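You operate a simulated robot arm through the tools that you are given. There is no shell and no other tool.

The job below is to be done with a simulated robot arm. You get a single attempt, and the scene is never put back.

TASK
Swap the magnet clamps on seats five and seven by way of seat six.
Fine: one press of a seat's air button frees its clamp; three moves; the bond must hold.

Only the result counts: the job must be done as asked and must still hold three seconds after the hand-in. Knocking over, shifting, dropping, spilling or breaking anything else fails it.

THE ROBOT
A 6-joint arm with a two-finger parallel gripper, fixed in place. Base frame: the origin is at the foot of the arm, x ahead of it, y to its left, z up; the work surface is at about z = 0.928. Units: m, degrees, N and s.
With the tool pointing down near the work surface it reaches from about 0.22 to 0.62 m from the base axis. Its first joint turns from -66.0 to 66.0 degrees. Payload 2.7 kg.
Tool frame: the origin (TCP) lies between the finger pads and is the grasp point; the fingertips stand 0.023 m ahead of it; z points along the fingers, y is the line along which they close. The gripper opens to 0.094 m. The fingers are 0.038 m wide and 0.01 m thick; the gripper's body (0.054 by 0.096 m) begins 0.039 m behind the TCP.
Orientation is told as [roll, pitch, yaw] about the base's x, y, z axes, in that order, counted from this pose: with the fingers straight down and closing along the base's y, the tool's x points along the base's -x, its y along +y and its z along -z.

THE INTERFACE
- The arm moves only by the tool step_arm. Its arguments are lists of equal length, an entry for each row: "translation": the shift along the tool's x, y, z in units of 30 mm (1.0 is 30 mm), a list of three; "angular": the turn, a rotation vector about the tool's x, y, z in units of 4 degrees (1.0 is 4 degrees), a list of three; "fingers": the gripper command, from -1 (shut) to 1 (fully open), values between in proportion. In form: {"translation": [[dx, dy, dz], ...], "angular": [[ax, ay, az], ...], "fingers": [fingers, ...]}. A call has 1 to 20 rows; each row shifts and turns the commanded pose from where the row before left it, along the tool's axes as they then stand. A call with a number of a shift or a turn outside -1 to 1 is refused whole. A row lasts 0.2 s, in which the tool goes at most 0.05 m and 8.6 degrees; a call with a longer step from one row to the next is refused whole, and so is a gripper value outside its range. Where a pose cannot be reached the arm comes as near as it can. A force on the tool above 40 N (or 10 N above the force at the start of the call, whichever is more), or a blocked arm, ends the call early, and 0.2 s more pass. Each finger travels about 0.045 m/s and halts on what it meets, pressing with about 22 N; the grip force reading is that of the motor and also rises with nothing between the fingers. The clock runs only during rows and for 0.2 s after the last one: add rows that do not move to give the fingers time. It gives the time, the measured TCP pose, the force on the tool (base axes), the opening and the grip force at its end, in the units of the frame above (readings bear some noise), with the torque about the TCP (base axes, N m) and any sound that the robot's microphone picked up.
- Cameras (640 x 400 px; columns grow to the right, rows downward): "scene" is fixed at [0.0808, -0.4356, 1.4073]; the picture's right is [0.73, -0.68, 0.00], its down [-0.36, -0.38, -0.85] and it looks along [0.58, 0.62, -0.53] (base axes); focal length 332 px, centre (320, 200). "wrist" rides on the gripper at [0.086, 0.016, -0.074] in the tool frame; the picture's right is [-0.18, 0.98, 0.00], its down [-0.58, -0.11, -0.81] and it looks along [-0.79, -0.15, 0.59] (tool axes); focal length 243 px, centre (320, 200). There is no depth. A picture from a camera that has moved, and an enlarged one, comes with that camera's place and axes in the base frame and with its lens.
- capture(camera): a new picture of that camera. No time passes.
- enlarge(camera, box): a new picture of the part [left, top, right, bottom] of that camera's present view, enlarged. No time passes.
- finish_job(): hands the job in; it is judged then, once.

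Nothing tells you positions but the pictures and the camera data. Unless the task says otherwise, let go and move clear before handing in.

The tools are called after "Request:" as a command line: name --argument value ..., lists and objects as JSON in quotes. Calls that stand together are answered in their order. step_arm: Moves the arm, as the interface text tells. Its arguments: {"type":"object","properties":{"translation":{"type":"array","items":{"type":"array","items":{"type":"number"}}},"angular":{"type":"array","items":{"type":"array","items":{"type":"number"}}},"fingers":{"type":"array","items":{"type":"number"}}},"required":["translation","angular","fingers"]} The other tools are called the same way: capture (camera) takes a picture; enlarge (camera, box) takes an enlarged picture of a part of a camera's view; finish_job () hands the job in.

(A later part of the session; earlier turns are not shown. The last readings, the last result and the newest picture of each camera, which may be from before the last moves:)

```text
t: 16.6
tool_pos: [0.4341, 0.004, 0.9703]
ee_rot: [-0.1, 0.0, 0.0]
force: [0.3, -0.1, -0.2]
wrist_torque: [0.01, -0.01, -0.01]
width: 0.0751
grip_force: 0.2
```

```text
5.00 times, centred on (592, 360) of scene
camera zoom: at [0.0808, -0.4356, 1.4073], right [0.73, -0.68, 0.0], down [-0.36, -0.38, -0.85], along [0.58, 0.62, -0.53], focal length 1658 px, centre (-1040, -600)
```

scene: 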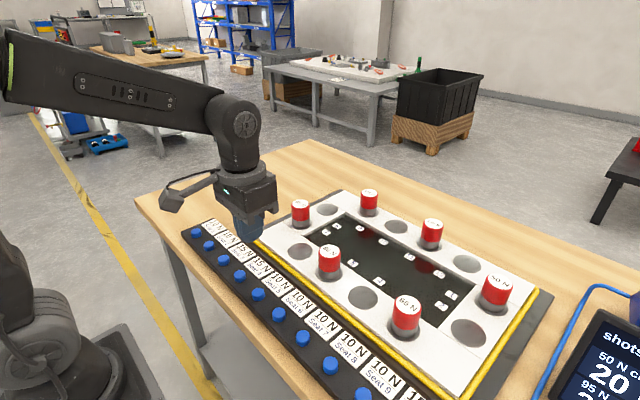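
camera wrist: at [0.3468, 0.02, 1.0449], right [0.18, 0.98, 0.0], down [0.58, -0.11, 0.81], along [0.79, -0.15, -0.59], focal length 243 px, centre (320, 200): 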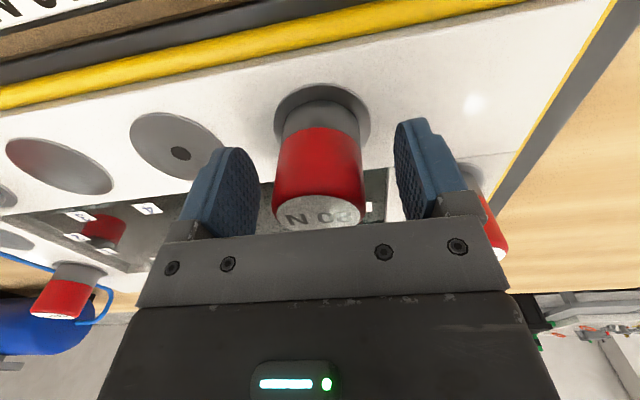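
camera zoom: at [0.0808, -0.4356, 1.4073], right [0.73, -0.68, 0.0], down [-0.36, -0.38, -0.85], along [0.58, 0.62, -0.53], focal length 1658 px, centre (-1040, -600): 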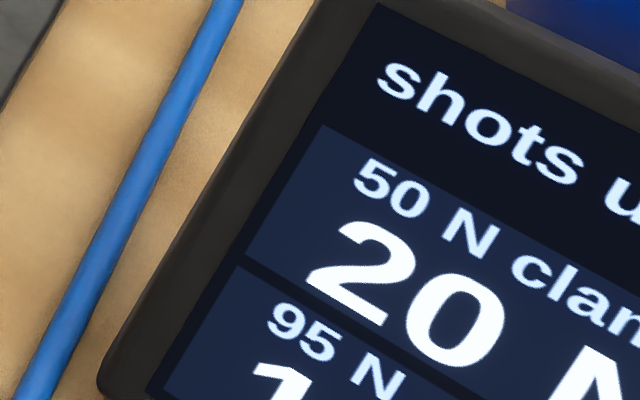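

The 80 N clamp is standing on seat 6. I'll go up and over to above button 7, near (0.298, -0.161), shutting the fingers on the way and checking the display.

Request:
step_arm --translation '[[0, 0, -1], [0, 0, -1], [0.3, -0.4, -1], [0.75, -0.92, 0], [0.75, -0.92, 0], [0.75, -0.92, 0], [0.75, -0.92, 0], [0.75, -0.92, 0], [0.45, -0.52, 0.5], [0, 0, 0.5], [0, 0, 0]]' --angular '[[0, 0, 0], [0, 0, 0], [0, 0, 0], [0, 0, 0], [0, 0, 0], [0, 0, 0], [0, 0, 0], [0, 0, 0], [0, 0, 0], [0, 0, 0], [0, 0, 0]]' --fingers '[0.6, 0.6, 0.6, -1, -1, -1, -1, -1, -1, -1, -1]'

Request:
enlarge --camera "scene" --box '[240, 180, 400, 280]'

Request:
enlarge --camera "scene" --box '[230, 260, 340, 340]'

Request:
capture --camera "wrist"

```text
t: 19.0
tool_pos: [0.2978, -0.1606, 1.0298]
ee_rot: [-0.1, 0.0, 0.0]
force: [0.9, 0.8, 0.0]
wrist_torque: [-0.01, -0.02, -0.05]
width: 0.0
grip_force: 22.3
```

```text
4.00 times, centred on (320, 230) of scene
camera zoom: at [0.0808, -0.4356, 1.4073], right [0.73, -0.68, 0.0], down [-0.36, -0.38, -0.85], along [0.58, 0.62, -0.53], focal length 1326 px, centre (320, 80)
```

zoom: 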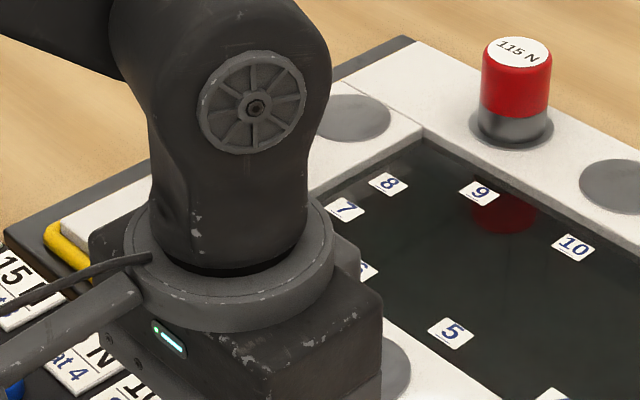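

```text
5.00 times, centred on (285, 300) of scene
camera zoom: at [0.0808, -0.4356, 1.4073], right [0.73, -0.68, 0.0], down [-0.36, -0.38, -0.85], along [0.58, 0.62, -0.53], focal length 1658 px, centre (495, -300)
```

zoom: 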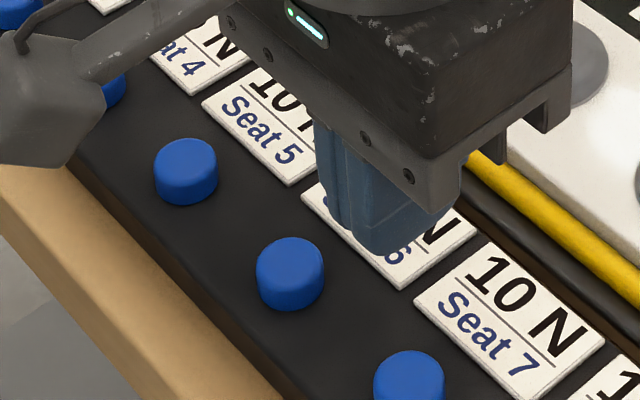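

```text
taken
camera wrist: at [0.2106, -0.1446, 1.105], right [0.18, 0.98, 0.0], down [0.58, -0.11, 0.81], along [0.79, -0.15, -0.59], focal length 243 px, centre (320, 200)
```

wrist: 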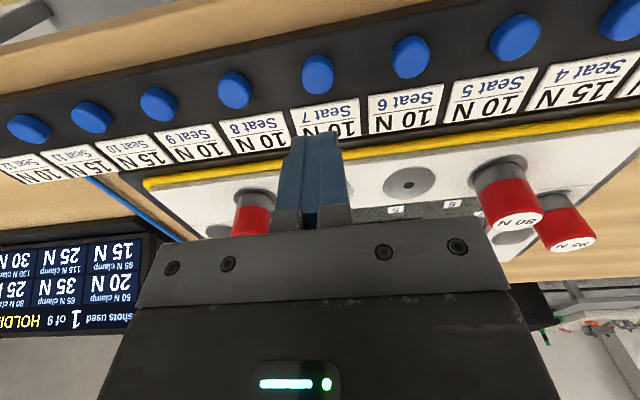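

The display reads 1 of 9 shots and HOLDING, with loads 20/35/25/15/25/30. The fingertips are nearly over button 7, so I'll shift 1.5 mm in -y and descend to just above it.

Request:
step_arm --translation '[[0.02, -0.05, 0.8], [0, 0, 0.8], [0, 0, 0.6], [0, 0, 0.15], [0, 0, 0]]' --angular '[[0, 0, 0], [0, 0, 0], [0, 0, 0], [0, 0, 0], [0, 0, 0]]' --fingers '[-1, -1, -1, -1, -1]'

Request:
enlarge --camera "wrist" --box '[220, 80, 420, 200]'

Request:
enlarge --camera "scene" --box '[250, 290, 350, 360]'

```text
t: 20.2
tool_pos: [0.296, -0.1631, 0.9593]
ee_rot: [0.0, 0.0, 0.0]
force: [0.4, -0.2, 1.3]
wrist_torque: [-0.04, 0.02, 0.02]
width: 0.0001
grip_force: 21.9
```

```text
3.20 times, centred on (320, 140) of wrist
camera zoom: at [0.2095, -0.1474, 1.0335], right [0.18, 0.98, 0.0], down [0.58, -0.11, 0.81], along [0.79, -0.15, -0.59], focal length 776 px, centre (320, 392)
```

zoom: 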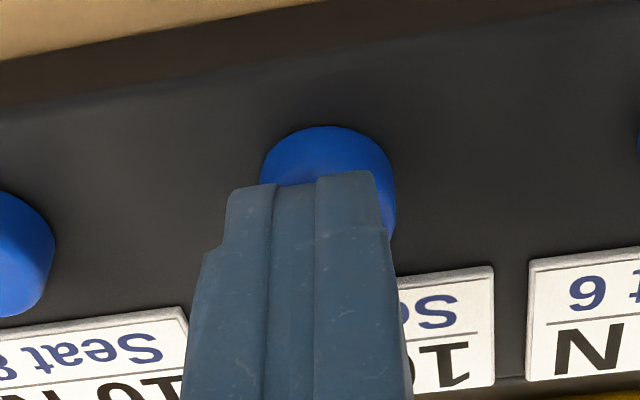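

```text
5.71 times, centred on (300, 325) of scene
camera zoom: at [0.0808, -0.4356, 1.4073], right [0.73, -0.68, 0.0], down [-0.36, -0.38, -0.85], along [0.58, 0.62, -0.53], focal length 1895 px, centre (434, -514)
```

zoom: 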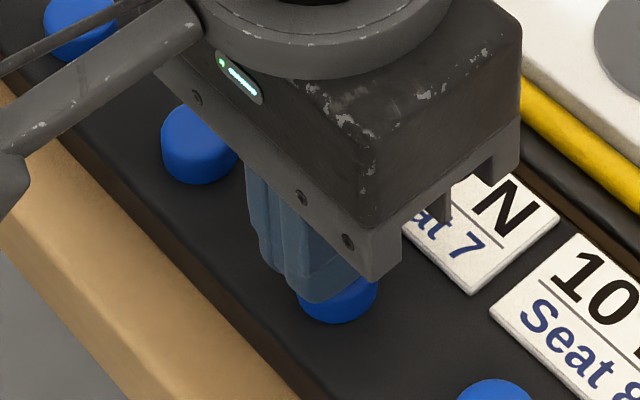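

Request:
step_arm --translation '[[0, 0.03, 0.08], [0, 0, 0.06], [0, 0, 0.05], [0, 0, 0]]' --angular '[[0, 0, 0], [0, 0, 0], [0, 0, 0], [0, 0, 0]]' --fingers '[-1, -1, -1, -1]'

```text
t: 21.2
tool_pos: [0.2974, -0.161, 0.9529]
ee_rot: [0.0, 0.0, 0.0]
force: [-0.6, 0.4, 1.3]
wrist_torque: [0.0, -0.03, -0.04]
width: 0.0002
grip_force: 21.7
heard: click
```

A click again, so the 95 N clamp on seat 7 is free. I'll rise and cross to above seat 7, opening the fingers.

Request:
step_arm --translation '[[0, 0, -1], [-0.3, 0.35, -1], [-0.6, 0.7, -1], [-0.8, 0.97, -0.57], [-0.733, 0.879, 0], [-0.733, 0.879, 0], [-0.733, 0.879, 0], [-0.733, 0.879, 0], [-0.733, 0.879, 0], [-0.733, 0.879, 0], [-0.733, 0.879, 0], [0, 0, 0]]' --angular '[[0, 0, 0], [0, 0, 0], [0, 0, 0], [0, 0, 0], [0, 0, 0], [0, 0, 0], [0, 0, 0], [0, 0, 0], [0, 0, 0], [0, 0, 0], [0, 0, 0], [0, 0, 0]]' --fingers '[-1, -1, -1, -1, 1, 1, 1, 1, 1, 1, 1, 1]'

Request:
capture --camera "wrist"

Request:
enlarge --camera "scene" --box '[240, 160, 400, 280]'

```text
t: 23.8
tool_pos: [0.5032, 0.0827, 1.0599]
ee_rot: [0.0, 0.0, 0.0]
force: [0.4, -0.3, -0.1]
wrist_torque: [0.0, 0.03, 0.0]
width: 0.0941
grip_force: 0.1
```

```text
taken
camera wrist: at [0.4171, 0.0989, 1.1348], right [0.18, 0.98, 0.0], down [0.58, -0.11, 0.81], along [0.79, -0.15, -0.59], focal length 243 px, centre (320, 200)
```

wrist: 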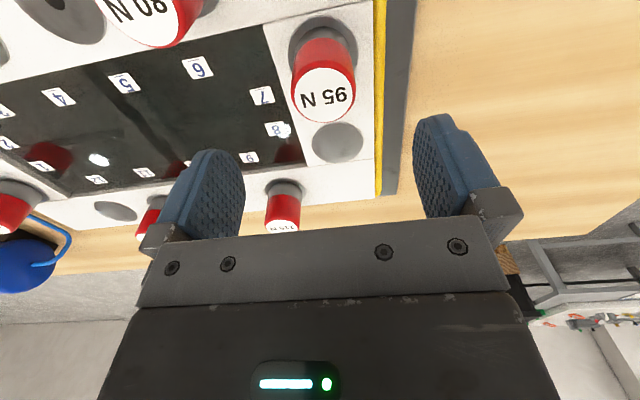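

```text
3.33 times, centred on (320, 220) of scene
camera zoom: at [0.0808, -0.4356, 1.4073], right [0.73, -0.68, 0.0], down [-0.36, -0.38, -0.85], along [0.58, 0.62, -0.53], focal length 1105 px, centre (320, 133)
```

zoom: 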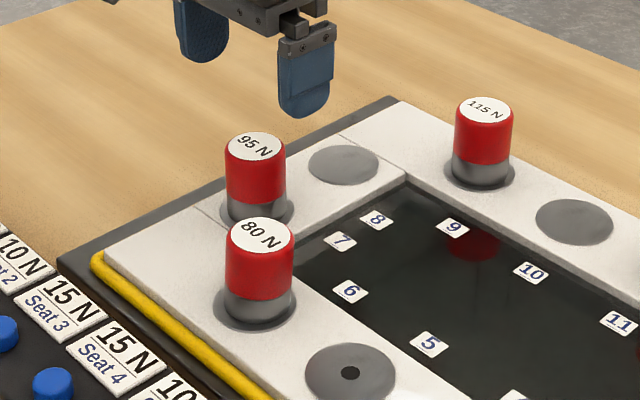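

The view of the 95 N clamp matches the earlier good alignment, so the gripper is centred over seat 7. I'll descend, then grip.

Request:
step_arm --translation '[[0, 0, 0.8], [0, 0, 0.8], [0, 0, 0.8], [0, 0, 0.6], [0, 0, 0]]' --angular '[[0, 0, 0], [0, 0, 0], [0, 0, 0], [0, 0, 0], [0, 0, 0]]' --fingers '[1, 1, 1, 1, 1]'

Request:
capture --camera "wrist"

Request:
enlarge --camera "scene" --box '[240, 180, 400, 280]'

```text
t: 25.0
tool_pos: [0.5046, 0.0843, 0.969]
ee_rot: [0.0, 0.0, 0.0]
force: [0.5, 0.6, 0.1]
wrist_torque: [0.0, 0.0, -0.02]
width: 0.0941
grip_force: 0.0
```

```text
taken
camera wrist: at [0.4173, 0.1004, 1.0443], right [0.18, 0.98, 0.0], down [0.58, -0.11, 0.81], along [0.79, -0.15, -0.59], focal length 243 px, centre (320, 200)
```

wrist: 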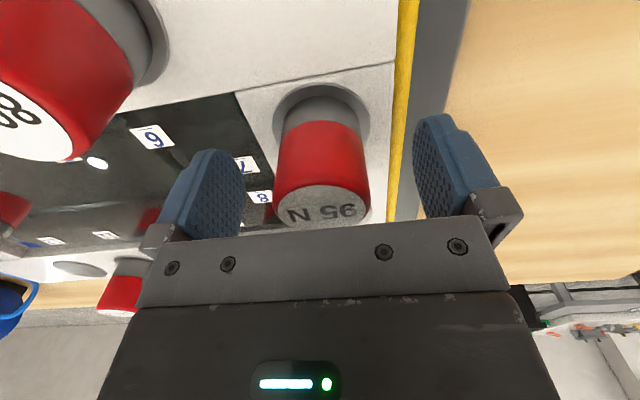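

```text
4.00 times, centred on (320, 230) of scene
camera zoom: at [0.0808, -0.4356, 1.4073], right [0.73, -0.68, 0.0], down [-0.36, -0.38, -0.85], along [0.58, 0.62, -0.53], focal length 1326 px, centre (320, 80)
```

zoom: 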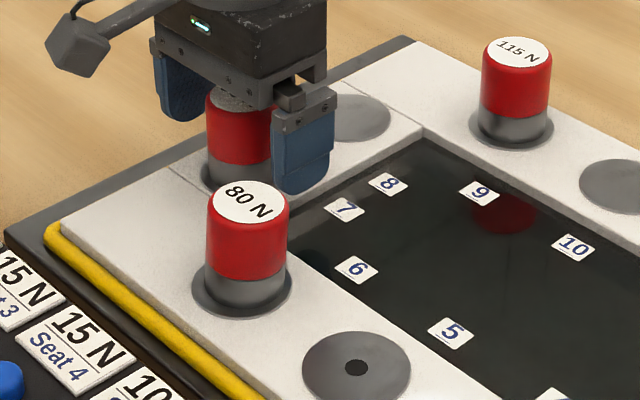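

The alignment is good. I'll close on the 95 N clamp and make a small test lift.

Request:
step_arm --translation '[[0, 0, 0], [0, 0, 0], [0, 0, 0], [0, 0, 0], [0, 0, 0], [0, 0, -0.07], [0, 0, -0.07], [0, 0, 0]]' --angular '[[0, 0, 0], [0, 0, 0], [0, 0, 0], [0, 0, 0], [0, 0, 0], [0, 0, 0], [0, 0, 0], [0, 0, 0]]' --fingers '[-1, -1, -1, -1, -1, -1, -1, -1]'

Request:
enlarge --camera "scene" --box '[240, 180, 400, 280]'

Request:
capture --camera "wrist"

```text
t: 26.8
tool_pos: [0.5023, 0.084, 0.9736]
ee_rot: [0.1, 0.0, 0.1]
force: [-1.3, 0.5, -2.4]
wrist_torque: [0.01, -0.01, 0.03]
width: 0.0432
grip_force: 21.9
```

```text
4.00 times, centred on (320, 230) of scene
camera zoom: at [0.0808, -0.4356, 1.4073], right [0.73, -0.68, 0.0], down [-0.36, -0.38, -0.85], along [0.58, 0.62, -0.53], focal length 1326 px, centre (320, 80)
```

zoom: 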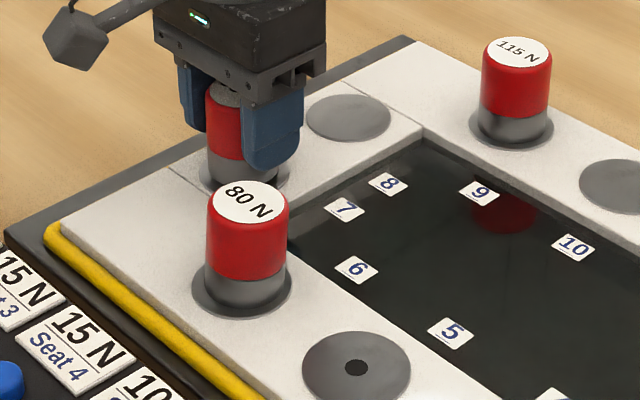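

```text
taken
camera wrist: at [0.416, 0.0995, 1.0495], right [0.18, 0.98, 0.0], down [0.58, -0.11, 0.81], along [0.79, -0.15, -0.59], focal length 243 px, centre (320, 200)
```

wrist: 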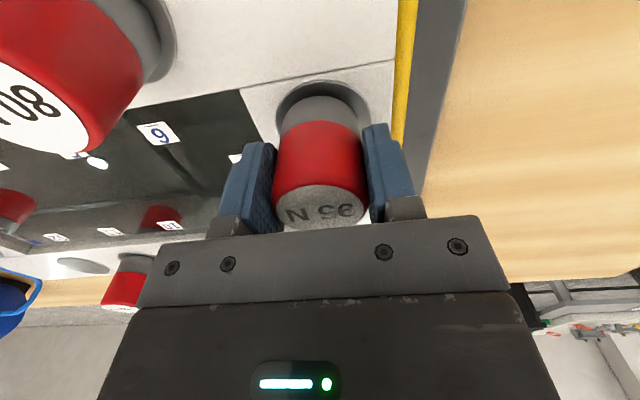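

The 95 N clamp is up and held, with about 3 N of weight on the arm. I'll raise it well above the clamp on seat 6, carry it to seat 5 and stop about 10 mm above.

Request:
step_arm --translation '[[0, 0, -0.95], [0, 0, -0.95], [0, 0, -0.95], [0.385, -0.939, 0], [0.385, -0.939, 0], [0.385, -0.939, 0], [0.385, -0.939, 0], [0.385, -0.939, 0], [0.386, -0.938, 0], [0, 0, 0], [0, 0, 0.9], [0, 0, 0.9], [0, 0, 0.857], [0, 0, 0]]' --angular '[[0, 0, 0], [0, 0, 0], [0, 0, 0], [0, 0, 0], [0, 0, 0], [0, 0, 0], [0, 0, 0], [0, 0, 0], [0, 0, 0], [0, 0, 0], [0, 0, 0], [0, 0, 0], [0, 0, 0], [0, 0, 0]]' --fingers '[-1, -1, -1, -1, -1, -1, -1, -1, -1, -1, -1, -1, -1, -1]'

Request:
enlarge --camera "scene" --box '[240, 190, 400, 290]'

Request:
capture --camera "wrist"

```text
t: 29.8
tool_pos: [0.4344, -0.0858, 0.978]
ee_rot: [0.0, 0.0, 0.0]
force: [-0.8, 0.0, -2.9]
wrist_torque: [-0.01, 0.0, 0.01]
width: 0.0432
grip_force: 22.4
```

```text
4.00 times, centred on (320, 240) of scene
camera zoom: at [0.0808, -0.4356, 1.4073], right [0.73, -0.68, 0.0], down [-0.36, -0.38, -0.85], along [0.58, 0.62, -0.53], focal length 1326 px, centre (320, 40)
```

zoom: 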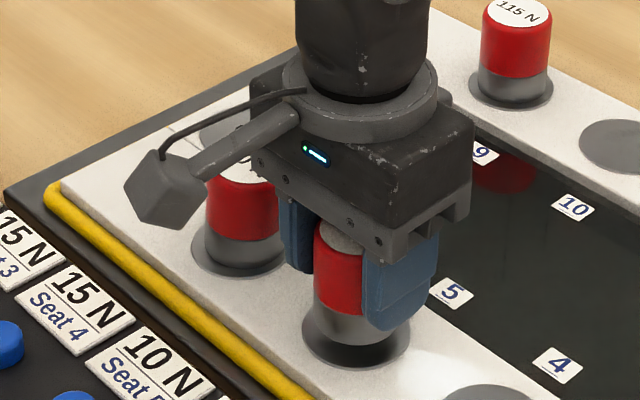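

```text
taken
camera wrist: at [0.3471, -0.0693, 1.0543], right [0.18, 0.98, 0.0], down [0.58, -0.11, 0.81], along [0.79, -0.15, -0.59], focal length 243 px, centre (320, 200)
```

wrist: 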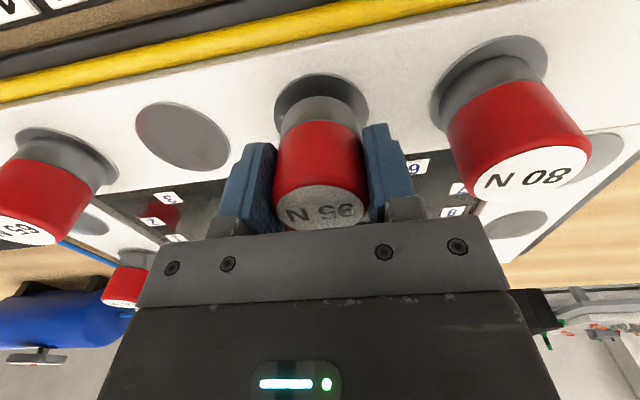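

The clamp hovers centred over seat 5. I'll lower it slowly onto the seat.

Request:
step_arm --translation '[[0, 0, 0.15], [0, 0, 0.1], [0, 0, 0.05], [0, 0, 0.03], [0, 0, 0.02], [0, 0, 0]]' --angular '[[0, 0, 0], [0, 0, 0], [0, 0, 0], [0, 0, 0], [0, 0, 0], [0, 0, 0]]' --fingers '[-1, -1, -1, -1, -1, -1]'

Request:
enlarge --camera "scene" --box '[290, 230, 380, 300]'

Request:
enlarge --camera "scene" --box '[544, 320, 640, 400]'

```text
t: 31.2
tool_pos: [0.4339, -0.0849, 0.9695]
ee_rot: [-0.1, 0.0, 0.0]
force: [-0.3, 0.5, -2.3]
wrist_torque: [-0.03, -0.03, -0.02]
width: 0.0432
grip_force: 22.2
```

```text
5.71 times, centred on (335, 265) of scene
camera zoom: at [0.0808, -0.4356, 1.4073], right [0.73, -0.68, 0.0], down [-0.36, -0.38, -0.85], along [0.58, 0.62, -0.53], focal length 1895 px, centre (234, -171)
```

zoom: 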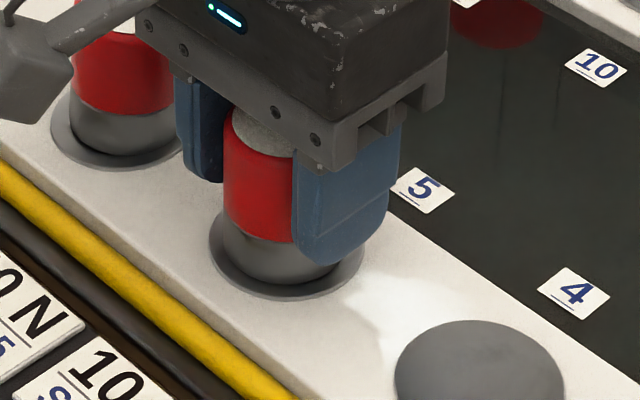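

```text
5.00 times, centred on (592, 360) of scene
camera zoom: at [0.0808, -0.4356, 1.4073], right [0.73, -0.68, 0.0], down [-0.36, -0.38, -0.85], along [0.58, 0.62, -0.53], focal length 1658 px, centre (-1040, -600)
```

zoom: 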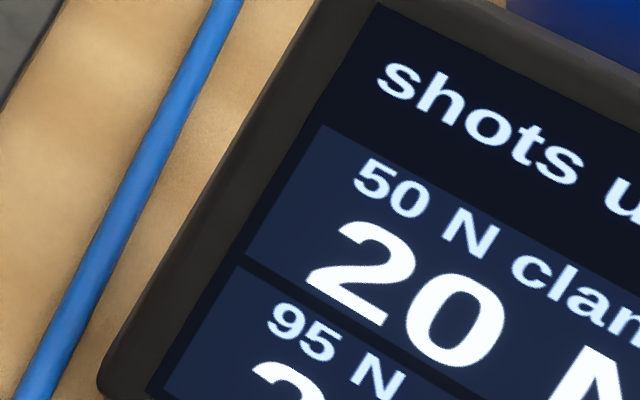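

The display already gives the 95 N clamp a load again (2x N). I'll ease down another millimetre to get contact.

Request:
step_arm --translation '[[0, 0, 0.025], [0, 0, 0]]' --angular '[[0, 0, 0], [0, 0, 0]]' --fingers '[-1, -1]'

```text
t: 31.8
tool_pos: [0.4335, -0.085, 0.969]
ee_rot: [0.0, 0.0, 0.1]
force: [0.8, -0.1, -2.8]
wrist_torque: [0.01, -0.01, 0.01]
width: 0.0432
grip_force: 22.0
```

Request:
step_arm --translation '[[0, 0, 0.025], [0, 0, 0]]' --angular '[[0, 0, 0], [0, 0, 0]]' --fingers '[-1, -1]'

```text
t: 32.4
tool_pos: [0.4331, -0.0864, 0.9694]
ee_rot: [0.0, -0.1, 0.0]
force: [0.0, -0.2, 4.8]
wrist_torque: [0.0, 0.01, 0.0]
width: 0.0434
grip_force: 21.8
```

There is contact on seat 5 at about 5 N. I'll open the fingers here, only partly, since the 80 N clamp stands next door on seat 6.

Request:
step_arm --translation '[[0, 0, 0], [0, 0, 0], [0, 0, 0], [0, 0, 0]]' --angular '[[0, 0, 0], [0, 0, 0], [0, 0, 0], [0, 0, 0]]' --fingers '[0.6, 0.6, 0.6, 0.6]'

Request:
capture --camera "wrist"

Request:
enlarge --camera "scene" --box '[240, 190, 400, 290]'

```text
t: 33.4
tool_pos: [0.4338, -0.0859, 0.9685]
ee_rot: [0.0, 0.1, -0.1]
force: [0.2, 0.2, 0.4]
wrist_torque: [0.05, -0.02, 0.01]
width: 0.0753
grip_force: 0.1
```

```text
taken
camera wrist: at [0.3465, -0.0697, 1.044], right [0.18, 0.98, 0.0], down [0.58, -0.11, 0.81], along [0.79, -0.15, -0.59], focal length 243 px, centre (320, 200)
```

wrist: 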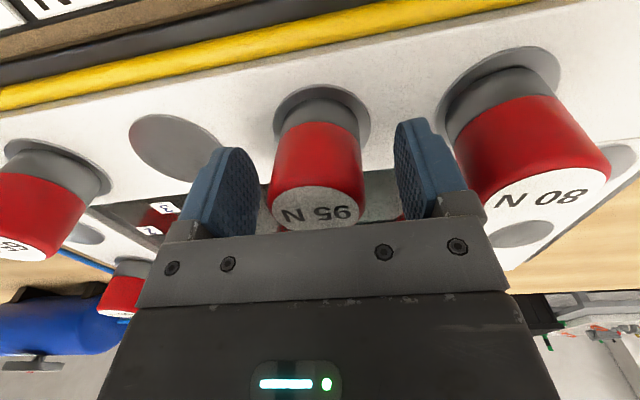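

```text
4.00 times, centred on (320, 240) of scene
camera zoom: at [0.0808, -0.4356, 1.4073], right [0.73, -0.68, 0.0], down [-0.36, -0.38, -0.85], along [0.58, 0.62, -0.53], focal length 1326 px, centre (320, 40)
```

zoom: 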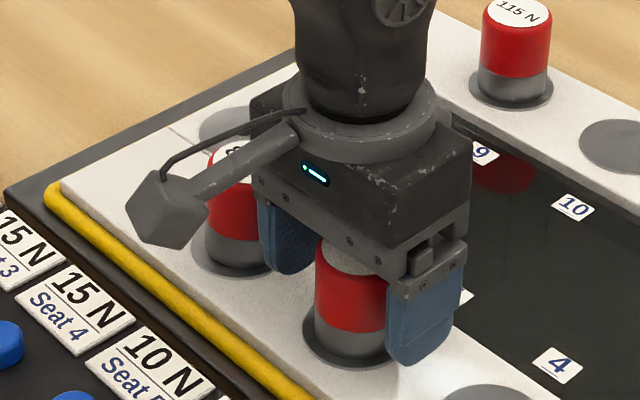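

The 95 N clamp is standing on seat 5. I'll go up and back to button 6, near (0.297, -0.097), with the fingers shut, stopping above it.

Request:
step_arm --translation '[[0, 0, -1], [0, 0, -1], [0.3, -0.03, -1], [0.844, -0.0706, 0], [0.844, -0.0706, 0], [0.844, -0.0706, 0], [0.844, -0.0706, 0], [0.844, -0.0706, 0], [0, 0, 0.5], [0, 0, 0.5], [0, 0, 0]]' --angular '[[0, 0, 0], [0, 0, 0], [0, 0, 0], [0, 0, 0], [0, 0, 0], [0, 0, 0], [0, 0, 0], [0, 0, 0], [0, 0, 0], [0, 0, 0], [0, 0, 0]]' --fingers '[0.6, 0.6, 0.6, -1, -1, -1, -1, -1, -1, -1, -1]'

Request:
capture --camera "wrist"

Request:
enlarge --camera "scene" --box '[240, 190, 400, 290]'

Request:
enlarge --camera "wrist" --box '[0, 200, 140, 300]'

```text
t: 35.8
tool_pos: [0.2966, -0.0979, 1.0281]
ee_rot: [0.0, 0.0, -0.1]
force: [-0.1, -0.6, 0.2]
wrist_torque: [-0.01, 0.01, 0.01]
width: 0.0
grip_force: 21.9
```

```text
taken
camera wrist: at [0.2095, -0.0819, 1.1036], right [0.18, 0.98, 0.0], down [0.58, -0.11, 0.81], along [0.79, -0.15, -0.59], focal length 243 px, centre (320, 200)
```

wrist: 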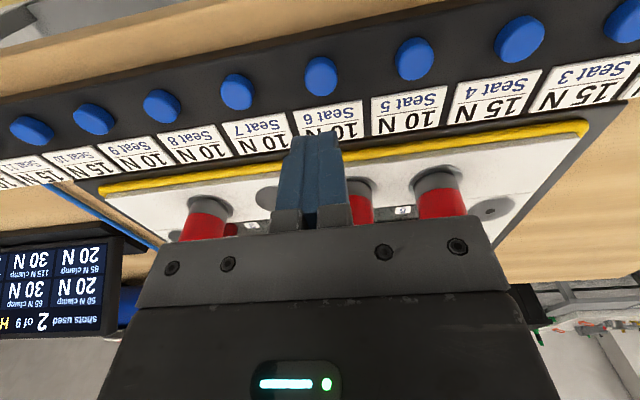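

```text
4.00 times, centred on (320, 240) of scene
camera zoom: at [0.0808, -0.4356, 1.4073], right [0.73, -0.68, 0.0], down [-0.36, -0.38, -0.85], along [0.58, 0.62, -0.53], focal length 1326 px, centre (320, 40)
```

zoom: 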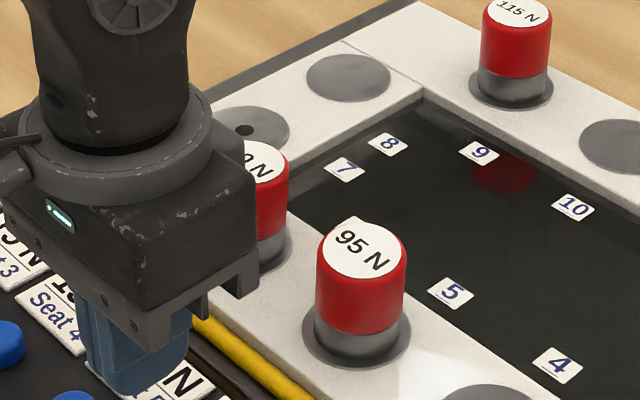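

```text
4.00 times, centred on (70, 250) of wrist
camera zoom: at [0.2095, -0.0819, 1.1036], right [0.18, 0.98, 0.0], down [0.58, -0.11, 0.81], along [0.79, -0.15, -0.59], focal length 970 px, centre (1320, 0)
```

zoom: 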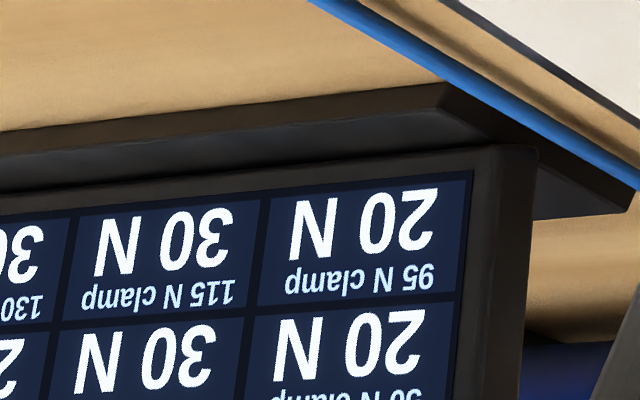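

Two shots are used, and seat 7 shows its spent mark. Button 6 is just under the fingertips, so I'll shift 2 mm in +y and descend to just above it.

Request:
step_arm --translation '[[0.02, 0.06, 0.8], [0, 0, 0.8], [0, 0, 0.6], [0, 0, 0.12], [0, 0, 0]]' --angular '[[0, 0, 0], [0, 0, 0], [0, 0, 0], [0, 0, 0], [0, 0, 0]]' --fingers '[-1, -1, -1, -1, -1]'

Request:
enlarge --camera "wrist" --box '[220, 80, 420, 200]'

Request:
enlarge --camera "scene" --box '[230, 270, 330, 340]'

```text
t: 37.0
tool_pos: [0.2991, -0.0963, 0.9574]
ee_rot: [0.0, 0.1, 0.0]
force: [0.0, 0.3, 1.1]
wrist_torque: [-0.01, 0.01, 0.04]
width: 0.0
grip_force: 22.3
```

```text
3.20 times, centred on (320, 140) of wrist
camera zoom: at [0.2115, -0.0795, 1.0332], right [0.18, 0.98, 0.0], down [0.58, -0.11, 0.81], along [0.79, -0.15, -0.59], focal length 776 px, centre (320, 392)
```

zoom: 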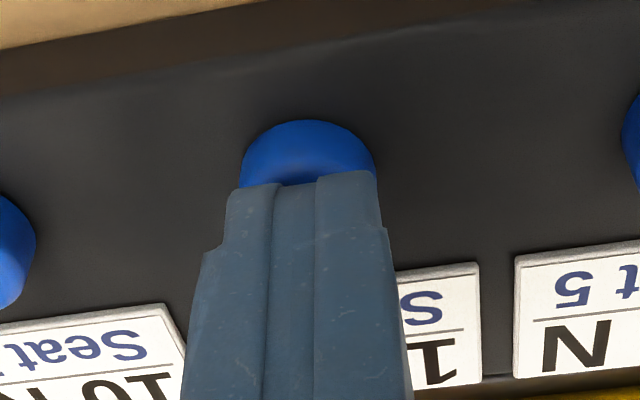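

```text
5.71 times, centred on (280, 305) of scene
camera zoom: at [0.0808, -0.4356, 1.4073], right [0.73, -0.68, 0.0], down [-0.36, -0.38, -0.85], along [0.58, 0.62, -0.53], focal length 1895 px, centre (549, -400)
```

zoom: 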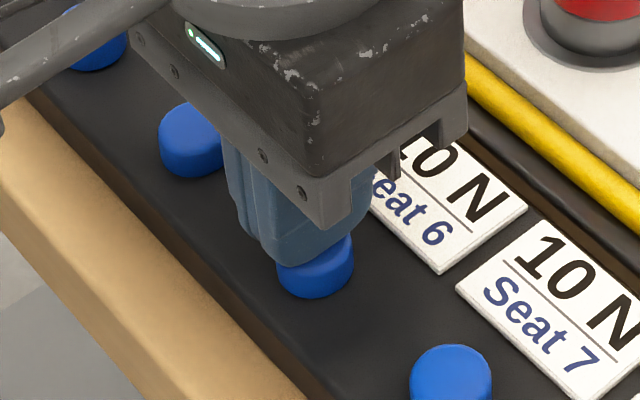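

I've gone slightly too far in +y, by about 2 mm. I'll correct that and press slowly.

Request:
step_arm --translation '[[0, -0.075, 0], [0, 0, 0.08], [0, 0, 0.06], [0, 0, 0.04], [0, 0, 0]]' --angular '[[0, 0, 0], [0, 0, 0], [0, 0, 0], [0, 0, 0], [0, 0, 0]]' --fingers '[-1, -1, -1, -1, -1]'

```text
t: 38.2
tool_pos: [0.2972, -0.0976, 0.9528]
ee_rot: [0.0, -0.1, 0.0]
force: [-0.1, 0.6, 0.8]
wrist_torque: [0.0, -0.02, -0.01]
width: 0.0
grip_force: 22.0
```

Request:
step_arm --translation '[[0, 0, 0.03], [0, 0, 0]]' --angular '[[0, 0, 0], [0, 0, 0]]' --fingers '[-1, -1]'

```text
t: 38.8
tool_pos: [0.2972, -0.0975, 0.9518]
ee_rot: [0.0, 0.0, 0.1]
force: [-0.6, 0.7, 1.6]
wrist_torque: [-0.01, 0.04, 0.0]
width: 0.0001
grip_force: 21.7
heard: click
```

A click, so the 80 N clamp on seat 6 is free. I'll cross to above seat 6 with the fingers partly open, because the 95 N clamp stands beside it.

Request:
step_arm --translation '[[0, 0, -1], [-0.4, 0.3, -1], [-0.7, 0.5, -1], [-0.86, 0.65, -0.585], [-0.86, 0.6493, 0], [-0.86, 0.6493, 0], [-0.86, 0.6493, 0], [0, 0, 0], [0, 0, 0]]' --angular '[[0, 0, 0], [0, 0, 0], [0, 0, 0], [0, 0, 0], [0, 0, 0], [0, 0, 0], [0, 0, 0], [0, 0, 0], [0, 0, 0]]' --fingers '[-1, -1, -1, 0.65, 0.65, 0.65, 0.65, 0.65, 0.65]'

Request:
capture --camera "wrist"

Request:
enlarge --camera "scene" --box '[240, 170, 400, 280]'

```text
t: 40.8
tool_pos: [0.4332, 0.0041, 1.0576]
ee_rot: [0.0, 0.0, 0.1]
force: [0.5, 1.0, -0.1]
wrist_torque: [-0.02, -0.01, 0.02]
width: 0.0773
grip_force: 0.0
```

```text
taken
camera wrist: at [0.3451, 0.0198, 1.1328], right [0.18, 0.98, 0.0], down [0.58, -0.11, 0.81], along [0.79, -0.15, -0.59], focal length 243 px, centre (320, 200)
```

wrist: 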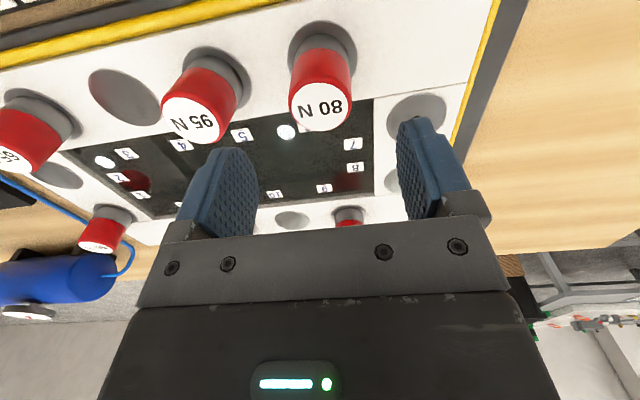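

```text
3.64 times, centred on (320, 225) of scene
camera zoom: at [0.0808, -0.4356, 1.4073], right [0.73, -0.68, 0.0], down [-0.36, -0.38, -0.85], along [0.58, 0.62, -0.53], focal length 1206 px, centre (320, 109)
```

zoom: 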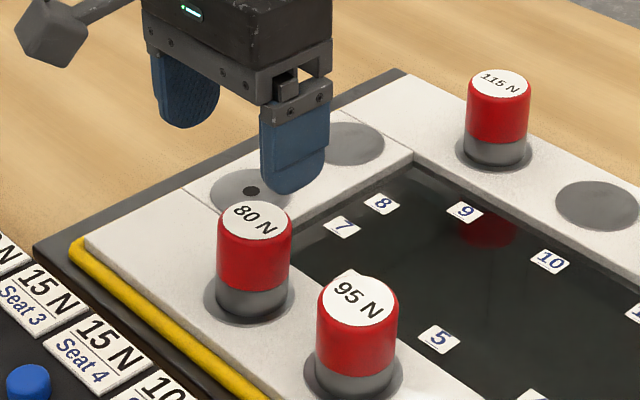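

The 80 N clamp looks a few millimetres forward of where I expected. I'll measure it closely before descending.

Request:
enlarge --camera "wrist" --box '[260, 10, 380, 140]'

Request:
enlarge --camera "scene" --box '[285, 220, 355, 285]'

Request:
enlarge --camera "wrist" --box '[370, 70, 470, 150]'

```text
3.08 times, centred on (320, 75) of wrist
camera zoom: at [0.3451, 0.0198, 1.1328], right [0.18, 0.98, 0.0], down [0.58, -0.11, 0.81], along [0.79, -0.15, -0.59], focal length 746 px, centre (320, 585)
```

zoom: 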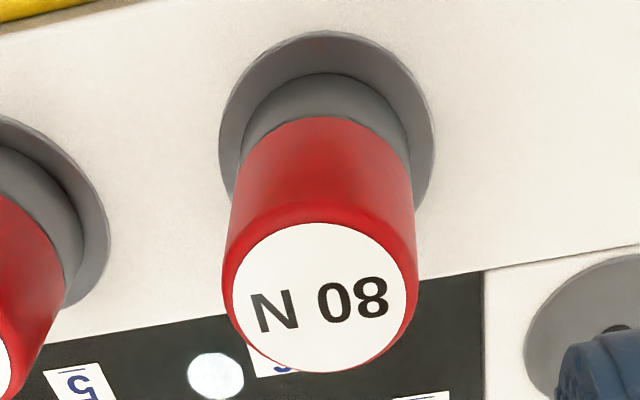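

```text
6.15 times, centred on (320, 252) of scene
camera zoom: at [0.0808, -0.4356, 1.4073], right [0.73, -0.68, 0.0], down [-0.36, -0.38, -0.85], along [0.58, 0.62, -0.53], focal length 2041 px, centre (320, -123)
```

zoom: 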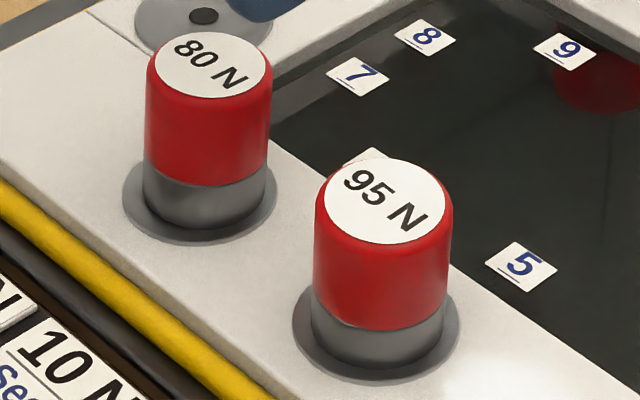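

```text
5.00 times, centred on (420, 110) of wrist
camera zoom: at [0.3451, 0.0198, 1.1328], right [0.18, 0.98, 0.0], down [0.58, -0.11, 0.81], along [0.79, -0.15, -0.59], focal length 1213 px, centre (-180, 650)
```

zoom: 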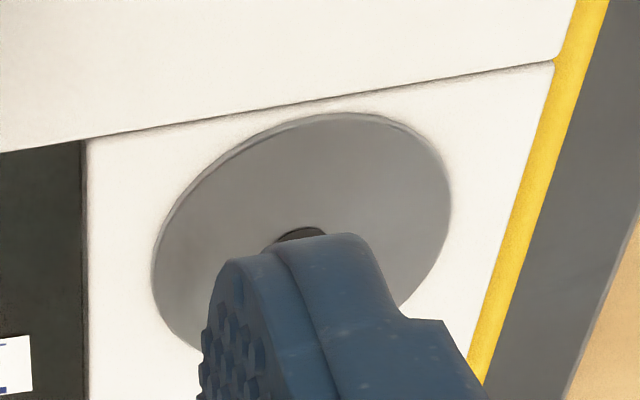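

The label ellipse of the 80 N clamp looks different from the others, and the clamp may be tilted or off-centre. I'll zoom in on both clamps for a careful comparison.

Request:
enlarge --camera "scene" --box '[295, 222, 335, 262]'

Request:
enlarge --camera "scene" --box '[325, 242, 365, 282]'

Request:
enlarge --camera "wrist" --box '[150, 40, 260, 150]'

Request:
enlarge --camera "wrist" --box '[285, 10, 365, 70]'

```text
10.00 times, centred on (315, 242) of scene
camera zoom: at [0.0808, -0.4356, 1.4073], right [0.73, -0.68, 0.0], down [-0.36, -0.38, -0.85], along [0.58, 0.62, -0.53], focal length 3316 px, centre (370, -220)
```

zoom: 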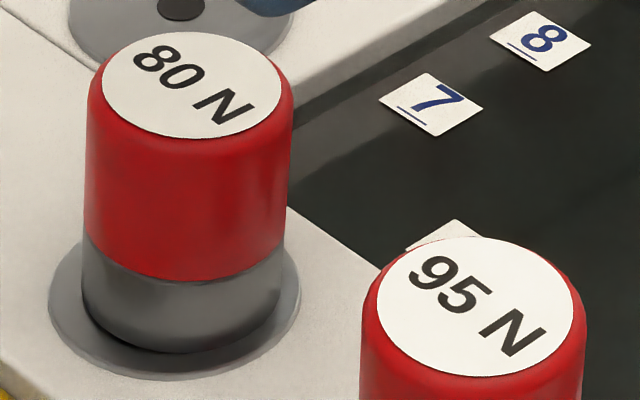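

```text
10.00 times, centred on (345, 262) of scene
camera zoom: at [0.0808, -0.4356, 1.4073], right [0.73, -0.68, 0.0], down [-0.36, -0.38, -0.85], along [0.58, 0.62, -0.53], focal length 3316 px, centre (70, -420)
```

zoom: 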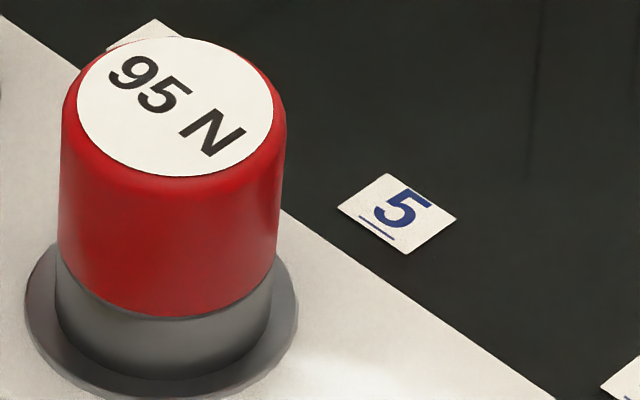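

```text
3.64 times, centred on (205, 95) of wrist
camera zoom: at [0.3451, 0.0198, 1.1328], right [0.18, 0.98, 0.0], down [0.58, -0.11, 0.81], along [0.79, -0.15, -0.59], focal length 882 px, centre (738, 582)
```

zoom: 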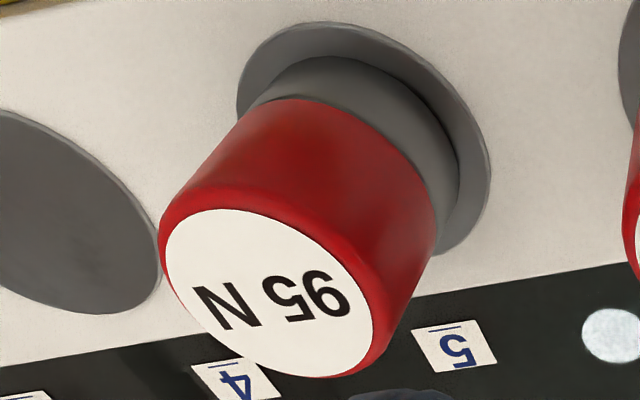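

```text
6.67 times, centred on (325, 40) of wrist
camera zoom: at [0.3451, 0.0198, 1.1328], right [0.18, 0.98, 0.0], down [0.58, -0.11, 0.81], along [0.79, -0.15, -0.59], focal length 1618 px, centre (287, 1267)
```

zoom: 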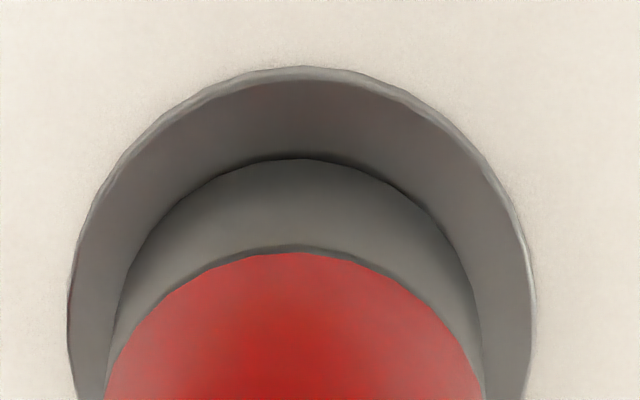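

The 80 N clamp stands upright on seat 6 but seems a few millimetres toward +x of the seat centre. Sideways, along the closing direction, it is centred, so descending is safe. I'll go down and compare with the earlier grasp views.

Request:
step_arm --translation '[[0, 0, 0.8], [0, 0, 0.8], [0, 0, 0.8], [0, 0, 0.6], [0, 0, 0]]' --angular '[[0, 0, 0], [0, 0, 0], [0, 0, 0], [0, 0, 0], [0, 0, 0]]' --fingers '[0.65, 0.65, 0.65, 0.65, 0.65]'

Request:
capture --camera "wrist"

Request:
enlarge --camera "wrist" --box '[260, 60, 390, 240]'

Request:
enlarge --camera "scene" --box '[270, 200, 370, 280]'

```text
t: 42.0
tool_pos: [0.4327, 0.0059, 0.9699]
ee_rot: [0.0, 0.0, 0.0]
force: [0.4, -0.8, 0.1]
wrist_torque: [0.01, 0.01, 0.01]
width: 0.0777
grip_force: 0.1
```

```text
taken
camera wrist: at [0.3466, 0.0211, 1.0447], right [0.18, 0.98, 0.0], down [0.58, -0.11, 0.81], along [0.79, -0.15, -0.59], focal length 243 px, centre (320, 200)
```

wrist: 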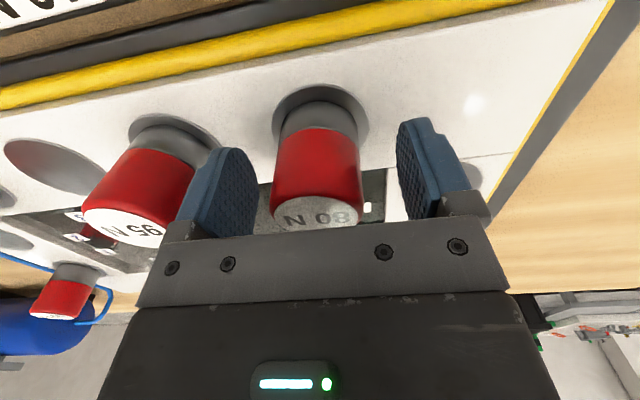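

```text
2.22 times, centred on (325, 150) of wrist
camera zoom: at [0.3466, 0.0211, 1.0447], right [0.18, 0.98, 0.0], down [0.58, -0.11, 0.81], along [0.79, -0.15, -0.59], focal length 539 px, centre (309, 311)
```

zoom: 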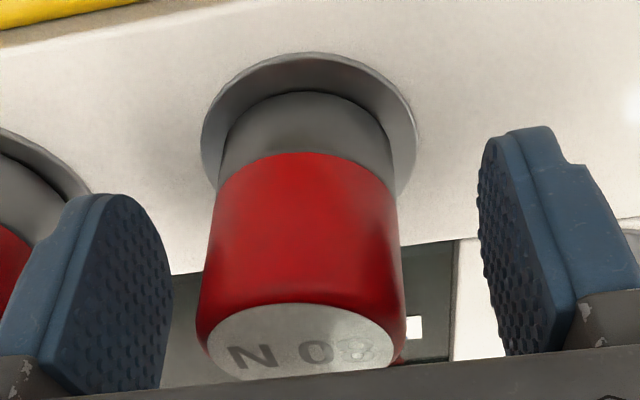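

```text
5.00 times, centred on (320, 240) of scene
camera zoom: at [0.0808, -0.4356, 1.4073], right [0.73, -0.68, 0.0], down [-0.36, -0.38, -0.85], along [0.58, 0.62, -0.53], focal length 1658 px, centre (320, 0)
```

zoom: 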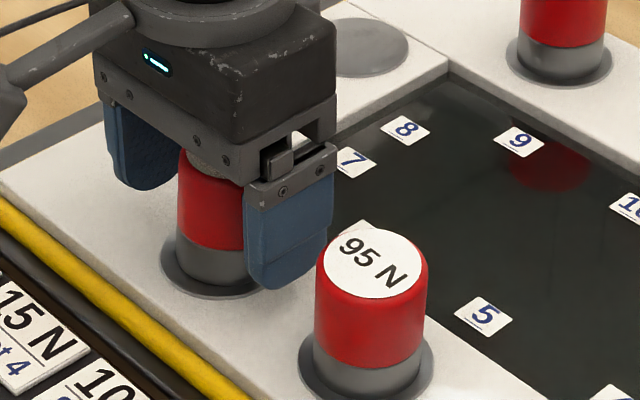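

The clamp is about 5 mm toward +x and 1.5–2 mm toward -y of the gripper centre. I'll shift the gripper to centre on it, so that it sits in the grip the same way the others did.

Request:
step_arm --translation '[[-0.16, -0.05, 0], [0, 0, 0]]' --angular '[[0, 0, 0], [0, 0, 0]]' --fingers '[0.65, 0.65]'

Request:
enlarge --camera "wrist" --box '[260, 60, 390, 240]'

```text
t: 42.6
tool_pos: [0.4376, 0.0044, 0.9693]
ee_rot: [0.1, 0.0, 0.0]
force: [-0.4, -0.9, 0.4]
wrist_torque: [-0.03, 0.01, 0.0]
width: 0.0775
grip_force: 0.0
```

```text
2.22 times, centred on (325, 150) of wrist
camera zoom: at [0.3509, 0.0204, 1.0449], right [0.18, 0.98, 0.0], down [0.58, -0.11, 0.81], along [0.79, -0.15, -0.59], focal length 539 px, centre (309, 311)
```

zoom: 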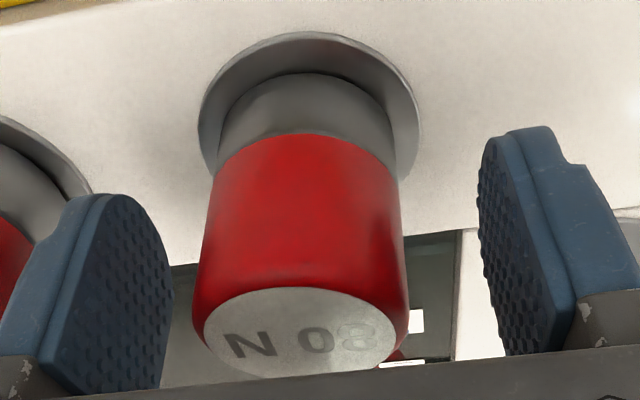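

Request:
step_arm --translation '[[-0.03, -0.06, 0], [0, 0, 0]]' --angular '[[0, 0, 0], [0, 0, 0]]' --fingers '[0.65, 0.65]'

Request:
capture --camera "wrist"

Request:
enlarge --camera "wrist" --box '[260, 60, 390, 240]'

```text
t: 43.2
tool_pos: [0.4385, 0.002, 0.969]
ee_rot: [0.1, 0.0, 0.0]
force: [0.4, 0.1, -0.2]
wrist_torque: [0.02, 0.0, 0.02]
width: 0.0775
grip_force: 0.1
```

```text
taken
camera wrist: at [0.3518, 0.0183, 1.0449], right [0.18, 0.98, 0.0], down [0.58, -0.11, 0.81], along [0.79, -0.15, -0.59], focal length 243 px, centre (320, 200)
```

wrist: 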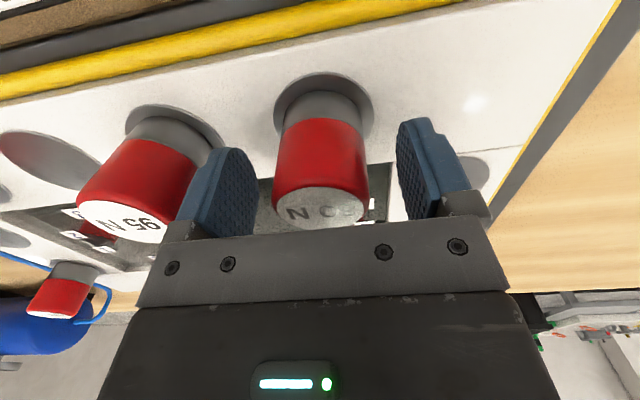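

```text
2.22 times, centred on (325, 150) of wrist
camera zoom: at [0.3518, 0.0183, 1.0449], right [0.18, 0.98, 0.0], down [0.58, -0.11, 0.81], along [0.79, -0.15, -0.59], focal length 539 px, centre (309, 311)
```

zoom: 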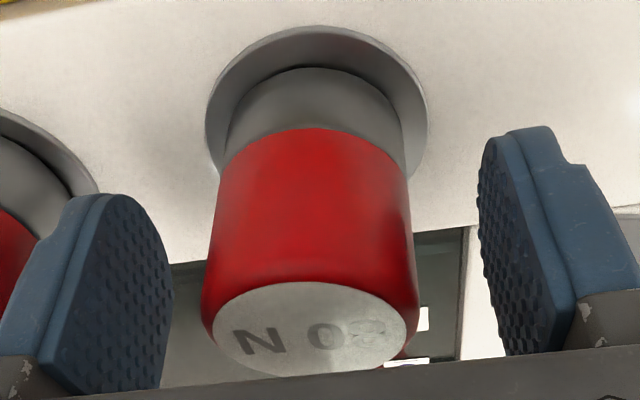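

The clamp is now centred in the gripper. I'll close and make a small test lift.

Request:
step_arm --translation '[[0, 0, 0], [0, 0, 0], [0, 0, 0], [0, 0, 0], [0, 0, -0.07], [0, 0, -0.07], [0, 0, 0]]' --angular '[[0, 0, 0], [0, 0, 0], [0, 0, 0], [0, 0, 0], [0, 0, 0], [0, 0, 0], [0, 0, 0]]' --fingers '[-1, -1, -1, -1, -1, -1, -1]'

Request:
capture --camera "wrist"

Request:
enlarge --camera "scene" --box '[270, 200, 370, 280]'

```text
t: 44.8
tool_pos: [0.4381, 0.003, 0.9744]
ee_rot: [0.0, 0.1, 0.0]
force: [0.5, 0.6, -2.4]
wrist_torque: [-0.01, -0.01, 0.0]
width: 0.0433
grip_force: 22.0
```

```text
taken
camera wrist: at [0.3507, 0.0184, 1.0494], right [0.18, 0.98, 0.0], down [0.58, -0.11, 0.81], along [0.79, -0.15, -0.59], focal length 243 px, centre (320, 200)
```

wrist: 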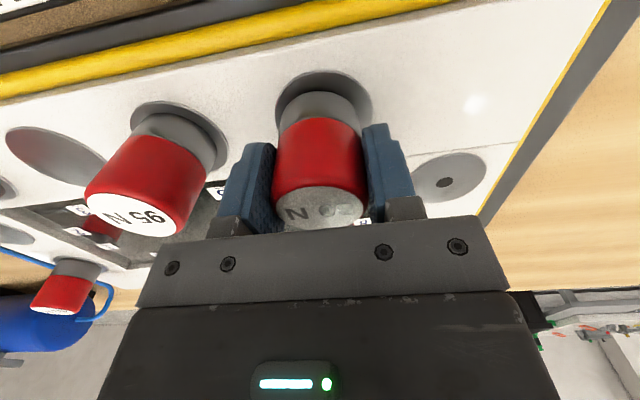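

```text
5.00 times, centred on (320, 240) of scene
camera zoom: at [0.0808, -0.4356, 1.4073], right [0.73, -0.68, 0.0], down [-0.36, -0.38, -0.85], along [0.58, 0.62, -0.53], focal length 1658 px, centre (320, 0)
```

zoom: 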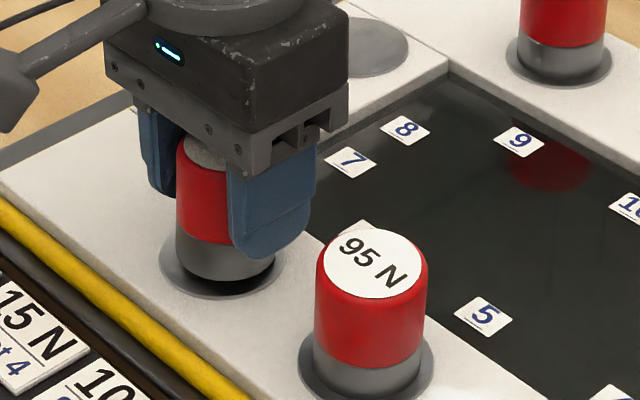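

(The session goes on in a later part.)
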